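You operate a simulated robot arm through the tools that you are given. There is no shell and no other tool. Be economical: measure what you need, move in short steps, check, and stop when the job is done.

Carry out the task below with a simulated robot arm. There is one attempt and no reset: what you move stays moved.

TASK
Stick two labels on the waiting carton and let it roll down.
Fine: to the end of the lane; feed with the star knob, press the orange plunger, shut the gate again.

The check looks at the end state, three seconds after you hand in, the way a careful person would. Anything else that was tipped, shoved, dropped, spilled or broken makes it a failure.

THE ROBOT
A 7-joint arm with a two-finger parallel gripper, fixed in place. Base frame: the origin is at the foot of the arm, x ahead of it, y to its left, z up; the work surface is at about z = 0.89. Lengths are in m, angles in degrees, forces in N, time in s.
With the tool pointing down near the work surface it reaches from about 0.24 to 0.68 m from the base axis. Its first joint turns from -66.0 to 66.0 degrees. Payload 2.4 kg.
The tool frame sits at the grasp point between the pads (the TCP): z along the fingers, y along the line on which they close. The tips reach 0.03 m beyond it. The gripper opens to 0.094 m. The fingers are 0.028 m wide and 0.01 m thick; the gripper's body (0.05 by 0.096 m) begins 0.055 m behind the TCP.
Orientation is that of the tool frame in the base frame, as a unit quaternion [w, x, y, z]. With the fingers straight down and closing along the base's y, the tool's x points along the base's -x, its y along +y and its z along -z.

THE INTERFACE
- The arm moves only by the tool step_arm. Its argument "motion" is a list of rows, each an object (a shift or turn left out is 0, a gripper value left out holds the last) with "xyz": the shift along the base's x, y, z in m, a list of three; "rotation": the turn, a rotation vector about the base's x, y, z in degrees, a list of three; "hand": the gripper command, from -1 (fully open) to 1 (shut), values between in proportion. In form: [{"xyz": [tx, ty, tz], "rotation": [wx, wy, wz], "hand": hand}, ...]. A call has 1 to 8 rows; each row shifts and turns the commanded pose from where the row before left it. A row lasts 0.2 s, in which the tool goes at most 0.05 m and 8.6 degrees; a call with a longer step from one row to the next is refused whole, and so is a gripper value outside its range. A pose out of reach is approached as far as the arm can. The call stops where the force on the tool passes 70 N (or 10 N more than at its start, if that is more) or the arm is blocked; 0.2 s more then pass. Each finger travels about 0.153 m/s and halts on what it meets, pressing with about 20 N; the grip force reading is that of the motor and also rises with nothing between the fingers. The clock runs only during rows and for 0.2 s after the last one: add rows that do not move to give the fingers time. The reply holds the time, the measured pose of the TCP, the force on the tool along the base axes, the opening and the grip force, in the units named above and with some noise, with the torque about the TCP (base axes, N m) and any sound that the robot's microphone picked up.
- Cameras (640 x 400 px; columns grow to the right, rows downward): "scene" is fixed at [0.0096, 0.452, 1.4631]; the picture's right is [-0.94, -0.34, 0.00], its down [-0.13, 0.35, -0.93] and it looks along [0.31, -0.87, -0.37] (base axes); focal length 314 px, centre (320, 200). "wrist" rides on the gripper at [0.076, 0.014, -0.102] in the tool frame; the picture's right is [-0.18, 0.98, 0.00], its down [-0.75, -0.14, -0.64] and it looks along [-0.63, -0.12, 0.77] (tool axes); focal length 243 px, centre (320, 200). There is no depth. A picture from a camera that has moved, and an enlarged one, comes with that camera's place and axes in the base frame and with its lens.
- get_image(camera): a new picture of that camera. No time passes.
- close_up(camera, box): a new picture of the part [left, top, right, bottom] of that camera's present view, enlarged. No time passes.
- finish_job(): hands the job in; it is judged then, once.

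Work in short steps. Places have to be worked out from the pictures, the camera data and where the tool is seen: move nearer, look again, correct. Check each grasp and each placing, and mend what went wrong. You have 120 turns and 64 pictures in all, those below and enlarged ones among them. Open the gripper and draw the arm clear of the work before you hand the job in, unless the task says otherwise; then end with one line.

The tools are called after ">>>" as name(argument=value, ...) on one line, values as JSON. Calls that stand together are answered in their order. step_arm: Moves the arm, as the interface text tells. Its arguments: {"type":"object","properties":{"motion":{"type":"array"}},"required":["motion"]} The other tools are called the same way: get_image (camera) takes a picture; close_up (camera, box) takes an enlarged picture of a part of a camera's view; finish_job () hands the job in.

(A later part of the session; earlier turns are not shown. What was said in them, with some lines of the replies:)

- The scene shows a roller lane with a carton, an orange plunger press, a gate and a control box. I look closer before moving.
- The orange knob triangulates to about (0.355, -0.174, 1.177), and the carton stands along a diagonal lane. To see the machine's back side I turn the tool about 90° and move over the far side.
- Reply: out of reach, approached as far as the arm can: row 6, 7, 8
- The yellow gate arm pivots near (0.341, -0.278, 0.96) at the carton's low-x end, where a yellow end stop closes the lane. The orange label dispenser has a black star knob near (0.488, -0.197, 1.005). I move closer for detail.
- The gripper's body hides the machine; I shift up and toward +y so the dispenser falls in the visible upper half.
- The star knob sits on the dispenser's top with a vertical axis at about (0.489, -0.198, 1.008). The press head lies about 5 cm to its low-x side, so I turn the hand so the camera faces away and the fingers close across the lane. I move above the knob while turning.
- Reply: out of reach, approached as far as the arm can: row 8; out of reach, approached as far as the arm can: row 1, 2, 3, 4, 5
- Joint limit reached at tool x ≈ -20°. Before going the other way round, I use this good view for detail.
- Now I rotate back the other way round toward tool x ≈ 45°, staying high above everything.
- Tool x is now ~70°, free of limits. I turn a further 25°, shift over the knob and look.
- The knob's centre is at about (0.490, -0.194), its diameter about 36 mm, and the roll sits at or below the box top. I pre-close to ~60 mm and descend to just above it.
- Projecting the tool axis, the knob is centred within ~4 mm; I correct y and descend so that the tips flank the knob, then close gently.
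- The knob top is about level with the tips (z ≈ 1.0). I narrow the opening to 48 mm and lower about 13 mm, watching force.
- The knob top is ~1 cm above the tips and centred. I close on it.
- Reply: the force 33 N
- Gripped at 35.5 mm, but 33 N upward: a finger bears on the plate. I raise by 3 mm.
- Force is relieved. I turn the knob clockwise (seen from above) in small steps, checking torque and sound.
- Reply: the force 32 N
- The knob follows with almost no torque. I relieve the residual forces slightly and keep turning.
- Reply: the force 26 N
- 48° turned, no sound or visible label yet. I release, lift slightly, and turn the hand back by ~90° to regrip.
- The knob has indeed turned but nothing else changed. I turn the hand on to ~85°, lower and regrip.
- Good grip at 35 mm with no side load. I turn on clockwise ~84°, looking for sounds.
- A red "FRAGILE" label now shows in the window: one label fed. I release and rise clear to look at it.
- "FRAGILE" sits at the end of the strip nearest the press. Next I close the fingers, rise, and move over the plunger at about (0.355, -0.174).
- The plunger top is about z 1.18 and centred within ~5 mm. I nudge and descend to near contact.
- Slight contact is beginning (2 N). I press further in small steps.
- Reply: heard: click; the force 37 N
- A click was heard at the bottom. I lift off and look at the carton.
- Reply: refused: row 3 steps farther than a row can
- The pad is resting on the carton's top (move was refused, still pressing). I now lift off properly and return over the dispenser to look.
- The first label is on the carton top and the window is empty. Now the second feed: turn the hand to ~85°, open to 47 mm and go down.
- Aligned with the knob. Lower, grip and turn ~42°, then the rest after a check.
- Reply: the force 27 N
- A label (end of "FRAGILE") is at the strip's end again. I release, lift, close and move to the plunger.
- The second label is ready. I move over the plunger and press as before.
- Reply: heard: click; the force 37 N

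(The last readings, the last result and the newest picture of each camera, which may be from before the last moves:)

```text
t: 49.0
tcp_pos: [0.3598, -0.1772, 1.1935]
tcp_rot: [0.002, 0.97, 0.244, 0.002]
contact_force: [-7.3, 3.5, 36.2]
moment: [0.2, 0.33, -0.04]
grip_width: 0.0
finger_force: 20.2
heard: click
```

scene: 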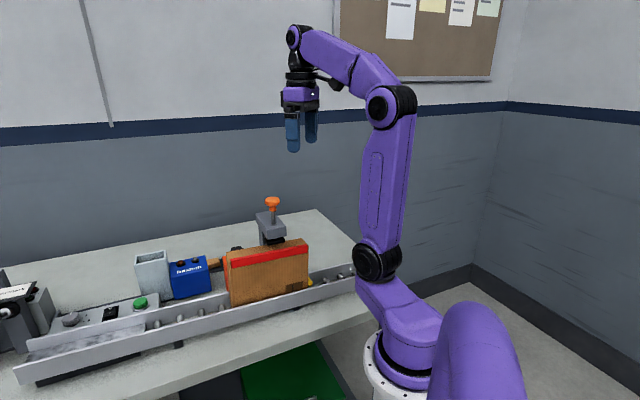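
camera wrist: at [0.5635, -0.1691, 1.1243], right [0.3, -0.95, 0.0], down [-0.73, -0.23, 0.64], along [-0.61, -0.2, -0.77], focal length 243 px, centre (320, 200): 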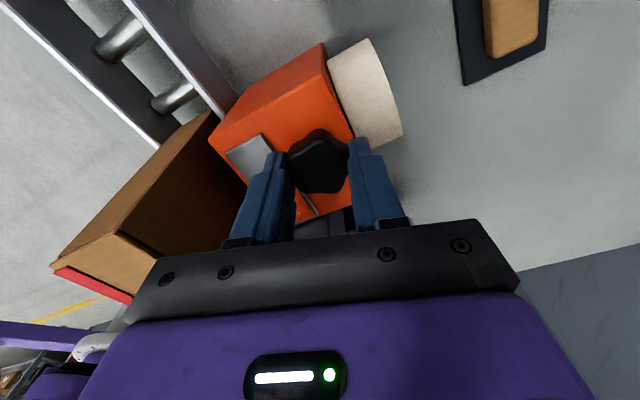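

Second click. I lift off and move aside above to inspect labels and the gate.

>>> step_arm(motion=[{"xyz": [0, 0, 0.02]}, {"xyz": [0, 0, 0.04]}, {"xyz": [0.03, -0.004, 0.02]}, {"xyz": [0.03, -0.01, 0]}, {"xyz": [0.03, -0.01, 0]}, {"xyz": [0, 0, 0]}])

>>> get_image(camera="wrist")

>>> close_up(camera="scene", box=[220, 190, 320, 310])

```text
t: 50.4
tcp_pos: [0.4503, -0.201, 1.2723]
tcp_rot: [0.0, 0.97, 0.244, -0.001]
contact_force: [0.2, 0.5, -0.2]
moment: [-0.01, 0.02, 0.01]
grip_width: 0.0
finger_force: 19.7
```

```text
26 pictures are left
camera wrist: at [0.525, -0.1787, 1.3755], right [0.3, -0.95, 0.0], down [-0.73, -0.23, 0.64], along [-0.61, -0.2, -0.77], focal length 243 px, centre (320, 200)
```

wrist: 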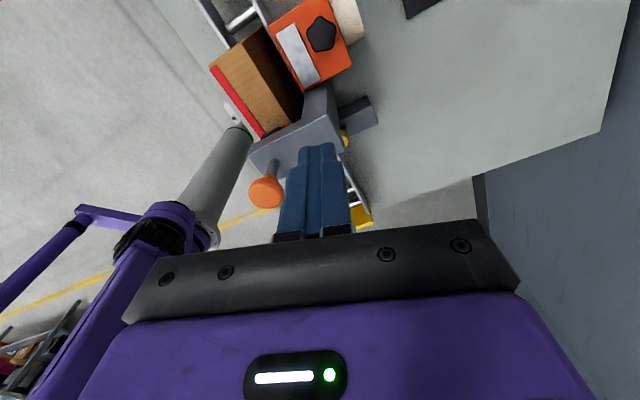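

```text
3.33 times, centred on (270, 250) of scene
camera zoom: at [0.0096, 0.452, 1.4631], right [-0.94, -0.34, 0.0], down [-0.13, 0.35, -0.93], along [0.31, -0.87, -0.37], focal length 1048 px, centre (487, 33)
```

zoom: 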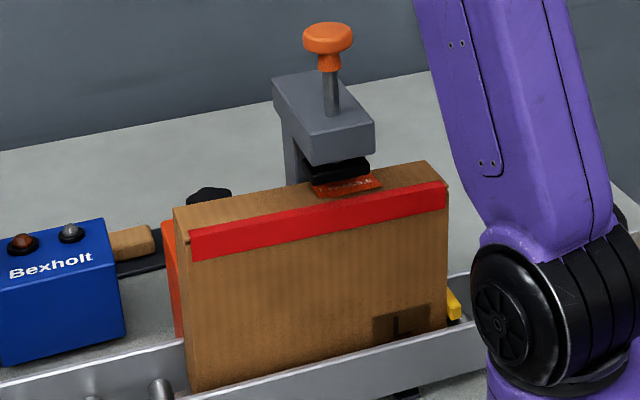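

The second label is on too, slightly offset from the first. Now I move the hand to get a clear view of the gate near (0.34, -0.28, 0.96).

>>> step_arm(motion=[{"xyz": [-0.01, -0.016, 0], "rotation": [0, 0, -7]}, {"xyz": [-0.01, -0.016, 0], "rotation": [0, 0, -7]}, {"xyz": [-0.01, -0.016, -0.02], "rotation": [0, 0, -7]}, {"xyz": [-0.01, -0.016, -0.03], "rotation": [0, 0, -7]}, {"xyz": [-0.01, -0.01, -0.02]}, {"xyz": [0, 0, 0]}])

>>> get_image(camera="wrist")

```text
t: 51.8
tcp_pos: [0.4016, -0.2762, 1.2022]
tcp_rot: [0.0, 1.0, 0.002, 0.0]
contact_force: [0.4, -0.4, -0.4]
moment: [-0.01, 0.02, 0.0]
grip_width: 0.0
finger_force: 20.2
```

```text
24 pictures are left
camera wrist: at [0.478, -0.2902, 1.3048], right [-0.18, -0.98, 0.0], down [-0.75, 0.14, 0.64], along [-0.63, 0.11, -0.77], focal length 243 px, centre (320, 200)
```

wrist: 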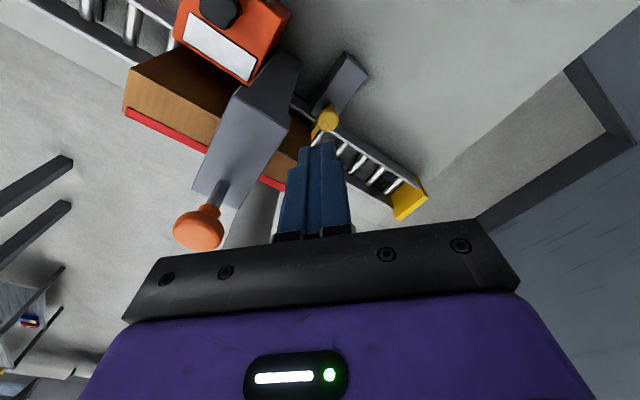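

>>> close_up(camera="wrist", box=[270, 40, 430, 160])

```text
3.33 times, centred on (350, 100) of wrist
camera zoom: at [0.478, -0.2902, 1.3048], right [-0.18, -0.98, 0.0], down [-0.75, 0.14, 0.64], along [-0.63, 0.11, -0.77], focal length 809 px, centre (220, 533)
```

zoom: 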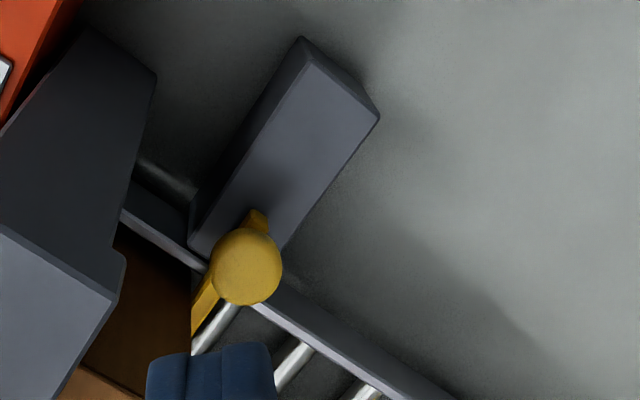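

The gate is a sliding bar: a yellow knob (~(0.344, -0.279, 0.96)) on a bar lying across the lane and running back over a grey guide block along about (0.67, -0.74). I will pull the knob outward. I turn the hand so the fingers close along that direction with the camera downstream, away from the press.

>>> step_arm(motion=[{"xyz": [-0.007, 0, 0], "rotation": [0, 0, 8.54], "hand": 0.0}, {"xyz": [-0.007, 0, 0], "rotation": [0, 0, 8.54]}, {"xyz": [-0.007, 0, 0], "rotation": [0, 0, 8.54]}, {"xyz": [-0.007, 0, 0], "rotation": [0, 0, 8.54]}, {"xyz": [-0.007, 0, 0], "rotation": [0, 0, 8.54]}, {"xyz": [-0.007, 0, 0], "rotation": [0, 0, 8.54]}, {"xyz": [-0.007, 0, 0], "rotation": [0, 0, 8.54]}, {"xyz": [-0.007, -0.002, 0], "rotation": [0, 0, 8.54]}])

>>> step_arm(motion=[{"rotation": [0, 0, 8.54]}, {"rotation": [0, 0, 8.54]}, {"rotation": [0, 0, 8.54]}, {"rotation": [0, 0, 8.54]}, {"rotation": [0, 0, 8.54]}, {"rotation": [0, 0, 8.54]}, {"rotation": [0, 0, 8.54]}, {"rotation": [0, 0, 8.54]}])

>>> step_arm(motion=[{"rotation": [0, 0, 8.54]}, {"rotation": [0, 0, 8.54]}, {"rotation": [0, 0, 8.54]}, {"rotation": [0, 0, 8.54]}, {"rotation": [0, 0, 8.54]}, {"rotation": [0, 0, 8.54]}, {"rotation": [0, 0, 8.54]}, {"rotation": [0, 0, 8.54]}])

>>> step_arm(motion=[{"rotation": [0, 0, 8.54]}, {"rotation": [0, 0, 8.54]}, {"xyz": [0, 0, 0]}])

>>> get_image(camera="wrist")

```text
t: 53.6
tcp_pos: [0.3432, -0.2754, 1.2019]
tcp_rot: [0.0, 0.825, 0.565, 0.0]
contact_force: [0.4, 0.8, -0.3]
moment: [0.05, -0.02, 0.01]
grip_width: 0.0472
finger_force: 0.0
```

```text
t: 55.4
tcp_pos: [0.3452, -0.277, 1.2028]
tcp_rot: [0.001, 0.365, 0.931, 0.001]
contact_force: [0.6, 0.0, 0.3]
moment: [0.02, 0.01, 0.01]
grip_width: 0.047
finger_force: 0.1
```

```text
t: 57.2
tcp_pos: [0.3461, -0.2765, 1.2037]
tcp_rot: [0.0, -0.219, 0.976, 0.001]
contact_force: [-0.3, -0.7, -0.1]
moment: [-0.03, -0.01, -0.02]
grip_width: 0.0468
finger_force: 0.1
```

```text
t: 58.0
tcp_pos: [0.3454, -0.2776, 1.2022]
tcp_rot: [0.0, -0.362, 0.932, 0.001]
contact_force: [-0.2, 0.3, 0.3]
moment: [0.01, -0.01, -0.02]
grip_width: 0.0469
finger_force: 0.1
```

```text
22 pictures are left
camera wrist: at [0.2797, -0.3177, 1.3056], right [-0.53, 0.85, 0.0], down [0.65, 0.4, 0.64], along [0.54, 0.34, -0.77], focal length 243 px, centre (320, 200)
```

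wrist: 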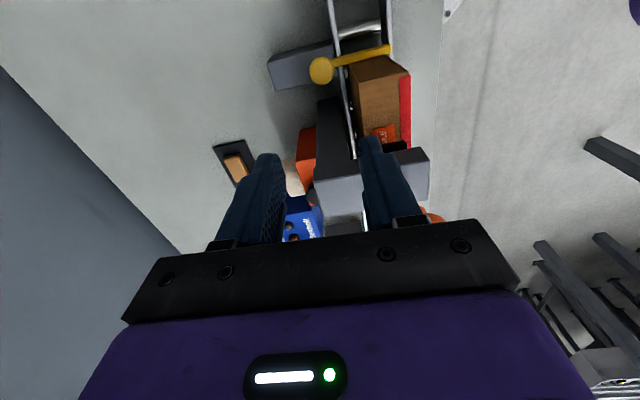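

The knob is at (0.340, -0.279). I descend over it to z ≈ 1.01 and check.

>>> step_arm(motion=[{"xyz": [-0.004, -0.001, -0.04]}, {"xyz": [0, 0, -0.04]}, {"xyz": [0, 0, -0.04]}, {"xyz": [0, 0, -0.04]}, {"xyz": [0, 0, -0.032]}, {"xyz": [0, 0, 0]}])

>>> get_image(camera="wrist")

```text
t: 59.4
tcp_pos: [0.3405, -0.2752, 1.0109]
tcp_rot: [0.0, -0.362, 0.932, 0.001]
contact_force: [-1.0, 0.4, -0.1]
moment: [-0.02, -0.01, 0.0]
grip_width: 0.0471
finger_force: 0.1
```

```text
21 pictures are left
camera wrist: at [0.2753, -0.3173, 1.1132], right [-0.53, 0.85, 0.0], down [0.65, 0.4, 0.64], along [0.54, 0.34, -0.77], focal length 243 px, centre (320, 200)
```

wrist: 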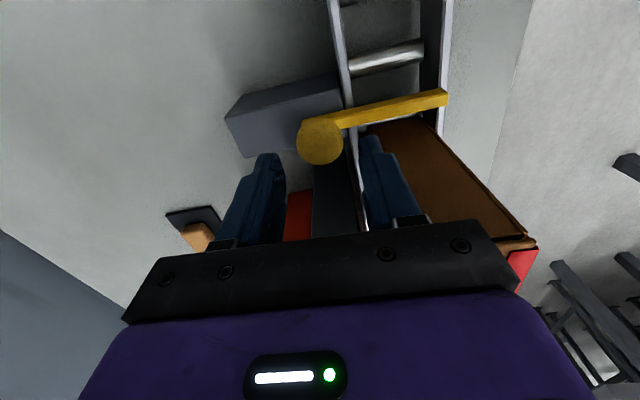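

Well centred; knob top about z 0.955–0.965. I lower further carefully.

>>> step_arm(motion=[{"xyz": [0, -0.001, -0.015]}, {"xyz": [0, 0, -0.01]}, {"xyz": [0, 0, -0.006]}, {"xyz": [0, 0, 0]}])

>>> close_up(camera="wrist", box=[200, 60, 460, 240])

```text
t: 60.2
tcp_pos: [0.3439, -0.2811, 0.9899]
tcp_rot: [0.004, -0.36, 0.933, -0.008]
contact_force: [-1.2, -1.5, 33.2]
moment: [1.69, 0.51, 0.07]
grip_width: 0.0474
finger_force: 0.1
stopped in row 3: the force on the tool passed its limit (the readings are from after the stop); the commanded pose is now the measured one
```

```text
2.22 times, centred on (330, 150) of wrist
camera zoom: at [0.2773, -0.3218, 1.0914], right [-0.52, 0.85, -0.02], down [0.64, 0.41, 0.65], along [0.56, 0.33, -0.76], focal length 539 px, centre (298, 311)
```

zoom: 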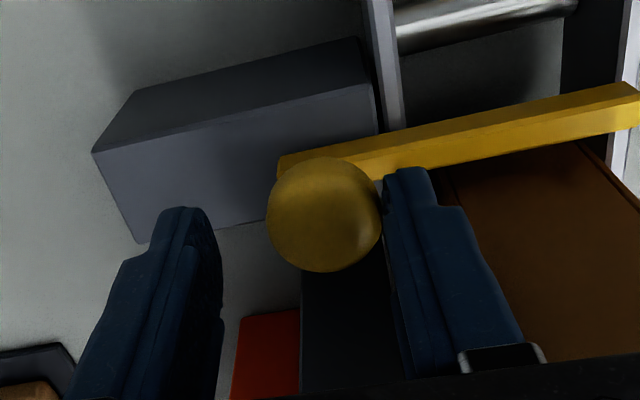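

The lane-side finger touched the bar top (z ≈ 0.96); the ball's centre is about that height. I back off 3 mm, recentre and close on the ball.

>>> step_arm(motion=[{"xyz": [0, 0, 0.003]}, {"xyz": [-0.003, 0.002, 0]}, {"hand": 0.3}, {"hand": 0.5}, {"hand": 0.6}, {"hand": 0.6}])

>>> close_up(camera="wrist", box=[200, 60, 460, 240])

```text
t: 61.6
tcp_pos: [0.341, -0.2785, 0.9893]
tcp_rot: [0.002, -0.361, 0.933, -0.005]
contact_force: [1.8, -0.9, 13.7]
moment: [0.9, 0.02, -0.09]
grip_width: 0.0301
finger_force: 44.9
```

```text
2.22 times, centred on (330, 150) of wrist
camera zoom: at [0.2738, -0.3188, 1.0921], right [-0.52, 0.85, -0.01], down [0.65, 0.41, 0.65], along [0.55, 0.33, -0.76], focal length 539 px, centre (298, 311)
```

zoom: 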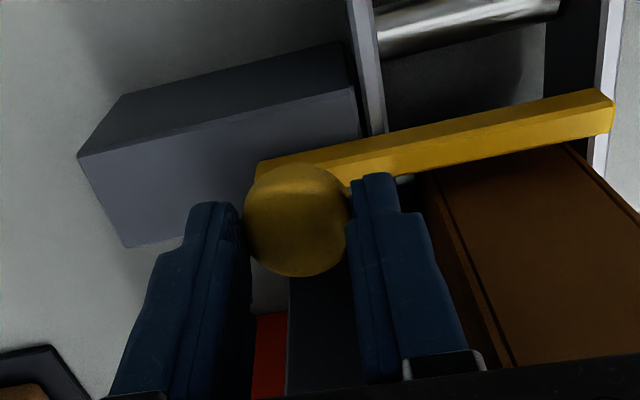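

The ball is gripped (30 mm). I pull it outward along (0.71, -0.70) in small steps.

>>> step_arm(motion=[{"xyz": [0.0035, -0.0035, 0.001]}, {"xyz": [0.0035, -0.0035, 0]}, {"xyz": [0, 0, 0]}])

```text
t: 62.4
tcp_pos: [0.3463, -0.2855, 0.9902]
tcp_rot: [0.001, -0.361, 0.932, -0.003]
contact_force: [0.1, 0.3, -12.9]
moment: [0.32, 0.11, -0.03]
grip_width: 0.0302
finger_force: 45.5
```

It slides freely. I continue to draw it back another ~3 cm.

>>> step_arm(motion=[{"xyz": [0.007, -0.007, 0]}, {"xyz": [0.007, -0.007, 0]}, {"xyz": [0.007, -0.007, 0]}, {"xyz": [0, 0, 0]}])

>>> get_image(camera="wrist")

```text
t: 63.4
tcp_pos: [0.3682, -0.3065, 0.9903]
tcp_rot: [0.002, -0.361, 0.933, -0.004]
contact_force: [1.9, 3.1, -17.5]
moment: [0.07, -0.06, -0.04]
grip_width: 0.0294
finger_force: 45.1
```

```text
18 pictures are left
camera wrist: at [0.3024, -0.3475, 1.0935], right [-0.53, 0.85, -0.01], down [0.65, 0.41, 0.65], along [0.55, 0.33, -0.76], focal length 243 px, centre (320, 200)
```

wrist: 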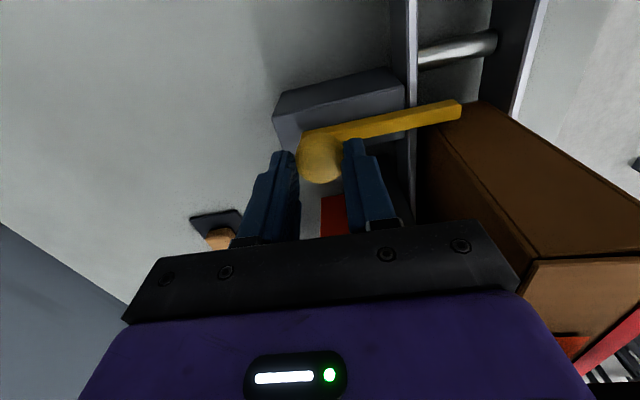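

The bar slides with the ball; its tip still overlaps the carton. Pull ~3 cm more.

>>> step_arm(motion=[{"xyz": [0.007, -0.007, 0]}, {"xyz": [0.007, -0.007, 0]}, {"xyz": [0.007, -0.007, 0]}, {"xyz": [0, 0, 0]}])

>>> get_image(camera="wrist")

```text
t: 64.4
tcp_pos: [0.3881, -0.3278, 0.9915]
tcp_rot: [0.003, -0.361, 0.933, -0.004]
contact_force: [-4.6, 11.6, 1.9]
moment: [0.58, 0.11, 0.03]
grip_width: 0.0295
finger_force: 45.3
```

```text
17 pictures are left
camera wrist: at [0.3221, -0.3673, 1.0938], right [-0.53, 0.85, -0.01], down [0.65, 0.41, 0.64], along [0.55, 0.33, -0.76], focal length 243 px, centre (320, 200)
```

wrist: 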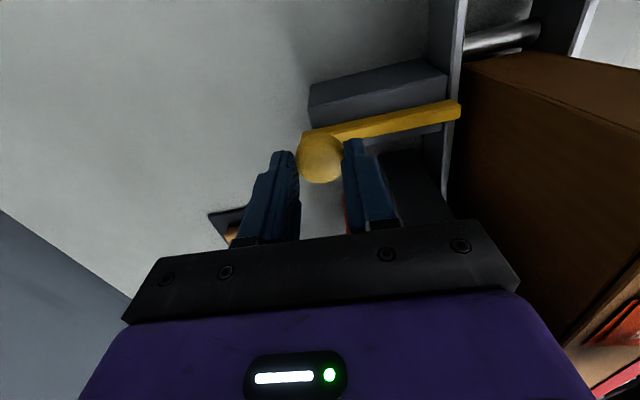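

The bar is clear of the lane (stop felt). I wait while holding and watch the carton.

>>> step_arm(motion=[{}, {}, {}, {}, {}, {}, {}, {}])

>>> get_image(camera="scene")

```text
t: 66.2
tcp_pos: [0.3876, -0.3262, 0.9903]
tcp_rot: [0.001, -0.361, 0.932, -0.004]
contact_force: [-6.0, 16.8, 11.3]
moment: [0.59, 0.22, -0.01]
grip_width: 0.0292
finger_force: 44.9
```

```text
16 pictures are left
```

scene: 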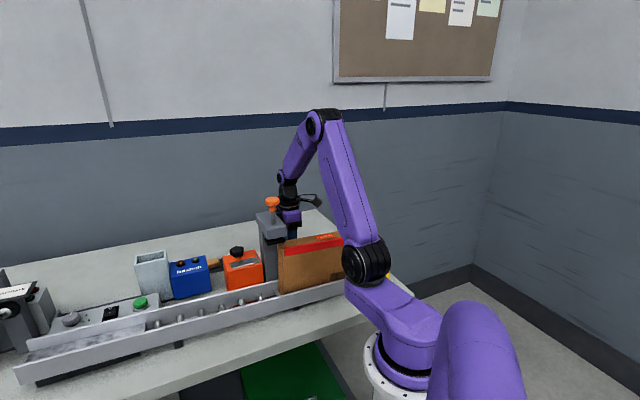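

The carton is rolling. I wait more.

>>> step_arm(motion=[{}, {}, {}, {}, {}, {}, {}, {}])

>>> step_arm(motion=[{}, {}, {}, {}, {}, {}, {}, {}])

>>> get_image(camera="scene")

>>> get_image(camera="wrist")

```text
t: 68.0
tcp_pos: [0.3895, -0.3255, 0.9908]
tcp_rot: [0.002, -0.361, 0.933, -0.004]
contact_force: [-4.1, 16.9, 14.5]
moment: [0.58, 0.16, -0.03]
grip_width: 0.0294
finger_force: 45.5
```

```text
t: 69.8
tcp_pos: [0.3879, -0.3281, 0.9918]
tcp_rot: [0.003, -0.361, 0.933, -0.004]
contact_force: [-3.9, 17.3, 16.7]
moment: [0.62, 0.12, -0.05]
grip_width: 0.0297
finger_force: 45.5
```

```text
15 pictures are left
```

scene: 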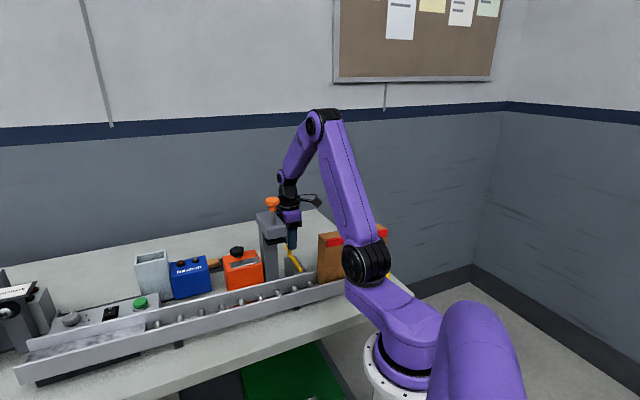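

```text
14 pictures are left
camera wrist: at [0.322, -0.3673, 1.0938], right [-0.53, 0.85, -0.01], down [0.65, 0.41, 0.64], along [0.55, 0.33, -0.76], focal length 243 px, centre (320, 200)
```

wrist: 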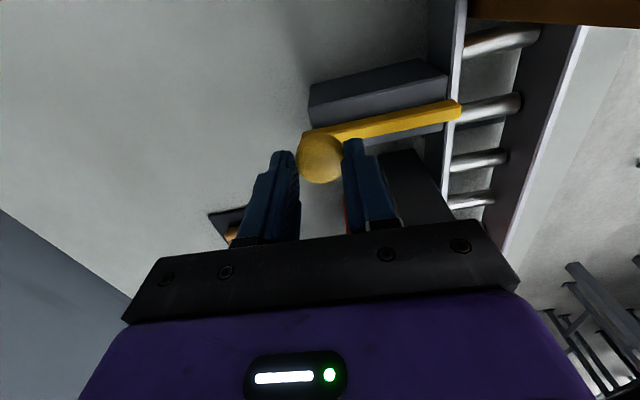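

The carton has passed the gate completely. I push the gate back shut by the same distance.

>>> step_arm(motion=[{"xyz": [-0.007, 0.007, 0]}, {"xyz": [-0.007, 0.007, 0]}, {"xyz": [-0.007, 0.007, 0]}, {"xyz": [-0.007, 0.007, 0]}, {"xyz": [-0.007, 0.007, 0]}, {"xyz": [-0.007, 0.007, 0]}, {"xyz": [-0.005, 0.005, 0]}, {"xyz": [0, 0, 0]}])

>>> get_image(camera="wrist")

```text
t: 71.6
tcp_pos: [0.3419, -0.2817, 0.9909]
tcp_rot: [0.003, -0.36, 0.933, -0.006]
contact_force: [6.3, 5.1, 26.3]
moment: [-0.02, 0.15, -0.26]
grip_width: 0.0292
finger_force: 44.8
```

```text
13 pictures are left
camera wrist: at [0.2761, -0.3214, 1.094], right [-0.52, 0.85, -0.01], down [0.65, 0.41, 0.65], along [0.56, 0.33, -0.76], focal length 243 px, centre (320, 200)
```

wrist: 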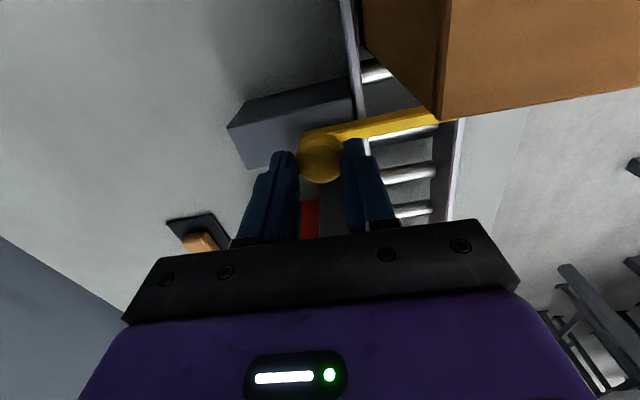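

Nearly shut; I push ~5 mm more against the stop.

>>> step_arm(motion=[{"xyz": [-0.002, 0.003, 0]}, {"xyz": [-0.002, 0.002, 0]}, {"xyz": [0, 0, 0]}])

```text
t: 72.4
tcp_pos: [0.3395, -0.2783, 0.9921]
tcp_rot: [0.004, -0.36, 0.933, -0.008]
contact_force: [3.0, -3.1, 32.5]
moment: [-0.2, -0.03, -0.08]
grip_width: 0.0294
finger_force: 45.1
```

>>> step_arm(motion=[{"xyz": [-0.002, 0.002, 0]}, {"xyz": [-0.002, 0.002, 0]}, {"xyz": [0, 0, 0]}])

```text
t: 73.2
tcp_pos: [0.3381, -0.2762, 0.9914]
tcp_rot: [0.007, -0.36, 0.933, -0.013]
contact_force: [20.3, -29.4, -11.8]
moment: [-1.15, -0.07, -0.1]
grip_width: 0.0295
finger_force: 45.1
```

The stop is felt (~35 N): the gate is fully shut. I relax the push, open and rise straight up.

>>> step_arm(motion=[{"xyz": [0.003, -0.003, 0]}, {"hand": 0.1}, {"hand": 0.0}, {"hand": 0.0}, {"xyz": [0, 0, 0.02]}, {"xyz": [0, 0, 0.05]}, {"xyz": [0, 0, 0.05]}, {"xyz": [0, 0, 0.05]}])

>>> get_image(camera="wrist")

>>> get_image(camera="scene")

```text
t: 75.0
tcp_pos: [0.3382, -0.275, 1.1616]
tcp_rot: [0.002, -0.361, 0.933, -0.004]
contact_force: [1.0, 0.6, -0.1]
moment: [-0.01, 0.0, 0.03]
grip_width: 0.047
finger_force: 0.2
```

```text
12 pictures are left
camera wrist: at [0.2707, -0.3155, 1.2645], right [-0.52, 0.85, -0.01], down [0.65, 0.41, 0.65], along [0.55, 0.33, -0.76], focal length 243 px, centre (320, 200)
```

wrist: 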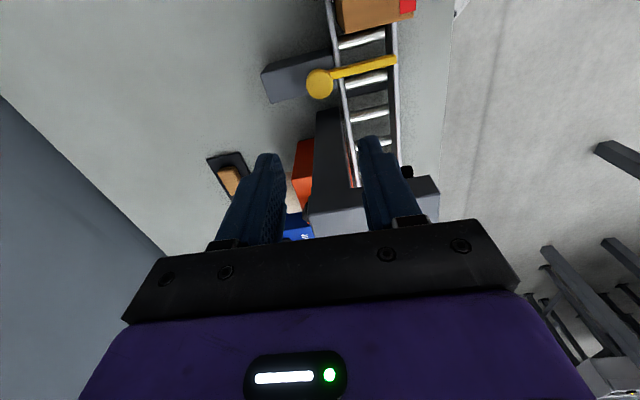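

```text
11 pictures are left
```

scene: 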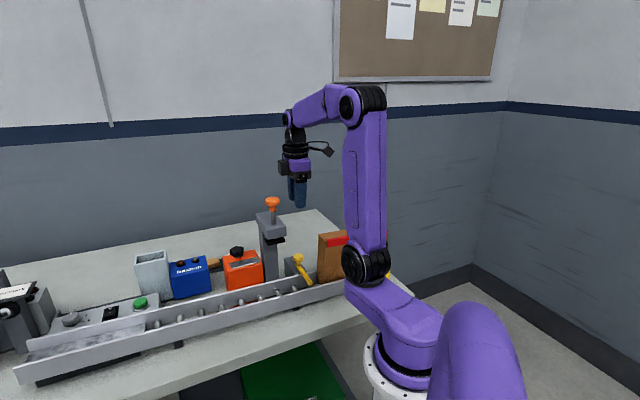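

The gate is shut and the carton rests downstream. To verify it reached the end stop, I rise and turn the camera to look down the lane.

>>> step_arm(motion=[{"xyz": [0, 0, 0.04], "rotation": [0, 0, -8.4]}, {"xyz": [0, 0, 0.04], "rotation": [0, 0, -8.4]}, {"xyz": [0, 0, 0.02], "rotation": [0, 0, -8.4]}, {"rotation": [0, 0, -8.4]}, {"rotation": [0, 0, -8.4]}, {"rotation": [0, 0, -8.4]}, {"rotation": [0, 0, -8.4]}, {"rotation": [0, 0, -8.4]}])

>>> step_arm(motion=[{"rotation": [0, 0, -8.4]}, {"rotation": [0, 0, -8.4]}, {"rotation": [0, 0, -8.4]}, {"rotation": [0, 0, -8.4]}, {"rotation": [0, 0, -8.4]}, {"rotation": [0, 0, -8.4]}, {"rotation": [0, 0, -8.4]}, {"rotation": [0, 0, -8.4]}])

>>> step_arm(motion=[{"rotation": [0, 0, -8.4]}, {"rotation": [0, 0, -8.4]}, {"rotation": [0, 0, -8.4]}, {"rotation": [0, 0, -8.4]}, {"rotation": [0, 0, -8.4], "hand": -1}, {"xyz": [0, 0, 0]}])

>>> get_image(camera="wrist")

```text
t: 76.8
tcp_pos: [0.3368, -0.2752, 1.2609]
tcp_rot: [-0.001, 0.217, 0.976, -0.006]
contact_force: [-0.6, 0.1, 0.2]
moment: [0.0, 0.0, 0.01]
grip_width: 0.047
finger_force: 0.1
```

```text
t: 78.6
tcp_pos: [0.3379, -0.2755, 1.2618]
tcp_rot: [-0.004, 0.722, 0.692, -0.006]
contact_force: [0.1, 0.4, -0.6]
moment: [0.03, -0.02, -0.03]
grip_width: 0.0473
finger_force: 0.0
```

```text
t: 80.0
tcp_pos: [0.3361, -0.2748, 1.26]
tcp_rot: [-0.005, 0.921, 0.389, -0.003]
contact_force: [0.0, -0.5, -0.6]
moment: [0.02, 0.0, 0.0]
grip_width: 0.094
finger_force: 0.0
```

```text
10 pictures are left
camera wrist: at [0.4016, -0.2314, 1.3636], right [0.58, -0.82, -0.01], down [-0.62, -0.45, 0.65], along [-0.53, -0.36, -0.76], focal length 243 px, centre (320, 200)
```

wrist: 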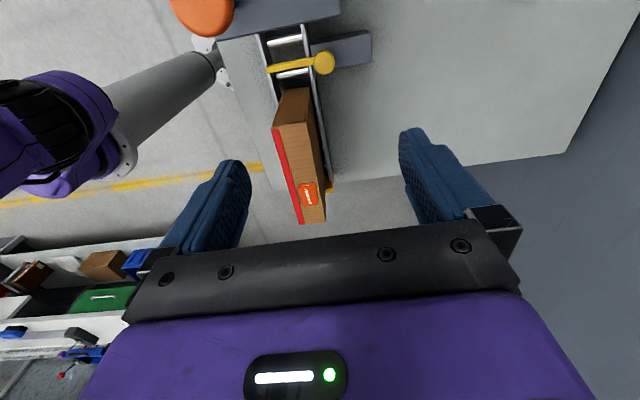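

>>> close_up(camera="wrist", box=[240, 30, 380, 240])

```text
1.90 times, centred on (310, 135) of wrist
camera zoom: at [0.4016, -0.2314, 1.3636], right [0.58, -0.82, -0.01], down [-0.62, -0.45, 0.65], along [-0.53, -0.36, -0.76], focal length 462 px, centre (339, 324)
```

zoom: 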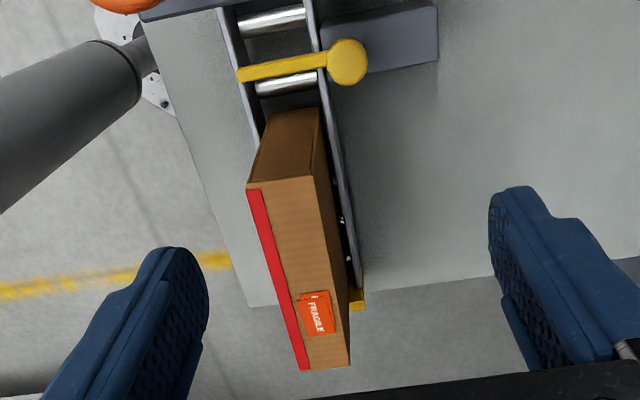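

The carton rests against the yellow end stop with two overlapping FRAGILE labels, the gate bar lies fully across the lane again, the gripper is open and the hand is clear. I hand the job in.

>>> finish_job()

```text
The job is handed in.
```

I stuck two FRAGILE labels on top of the carton (the second mostly covers the first). It rolled down to the yellow end stop, and I shut the gate again.
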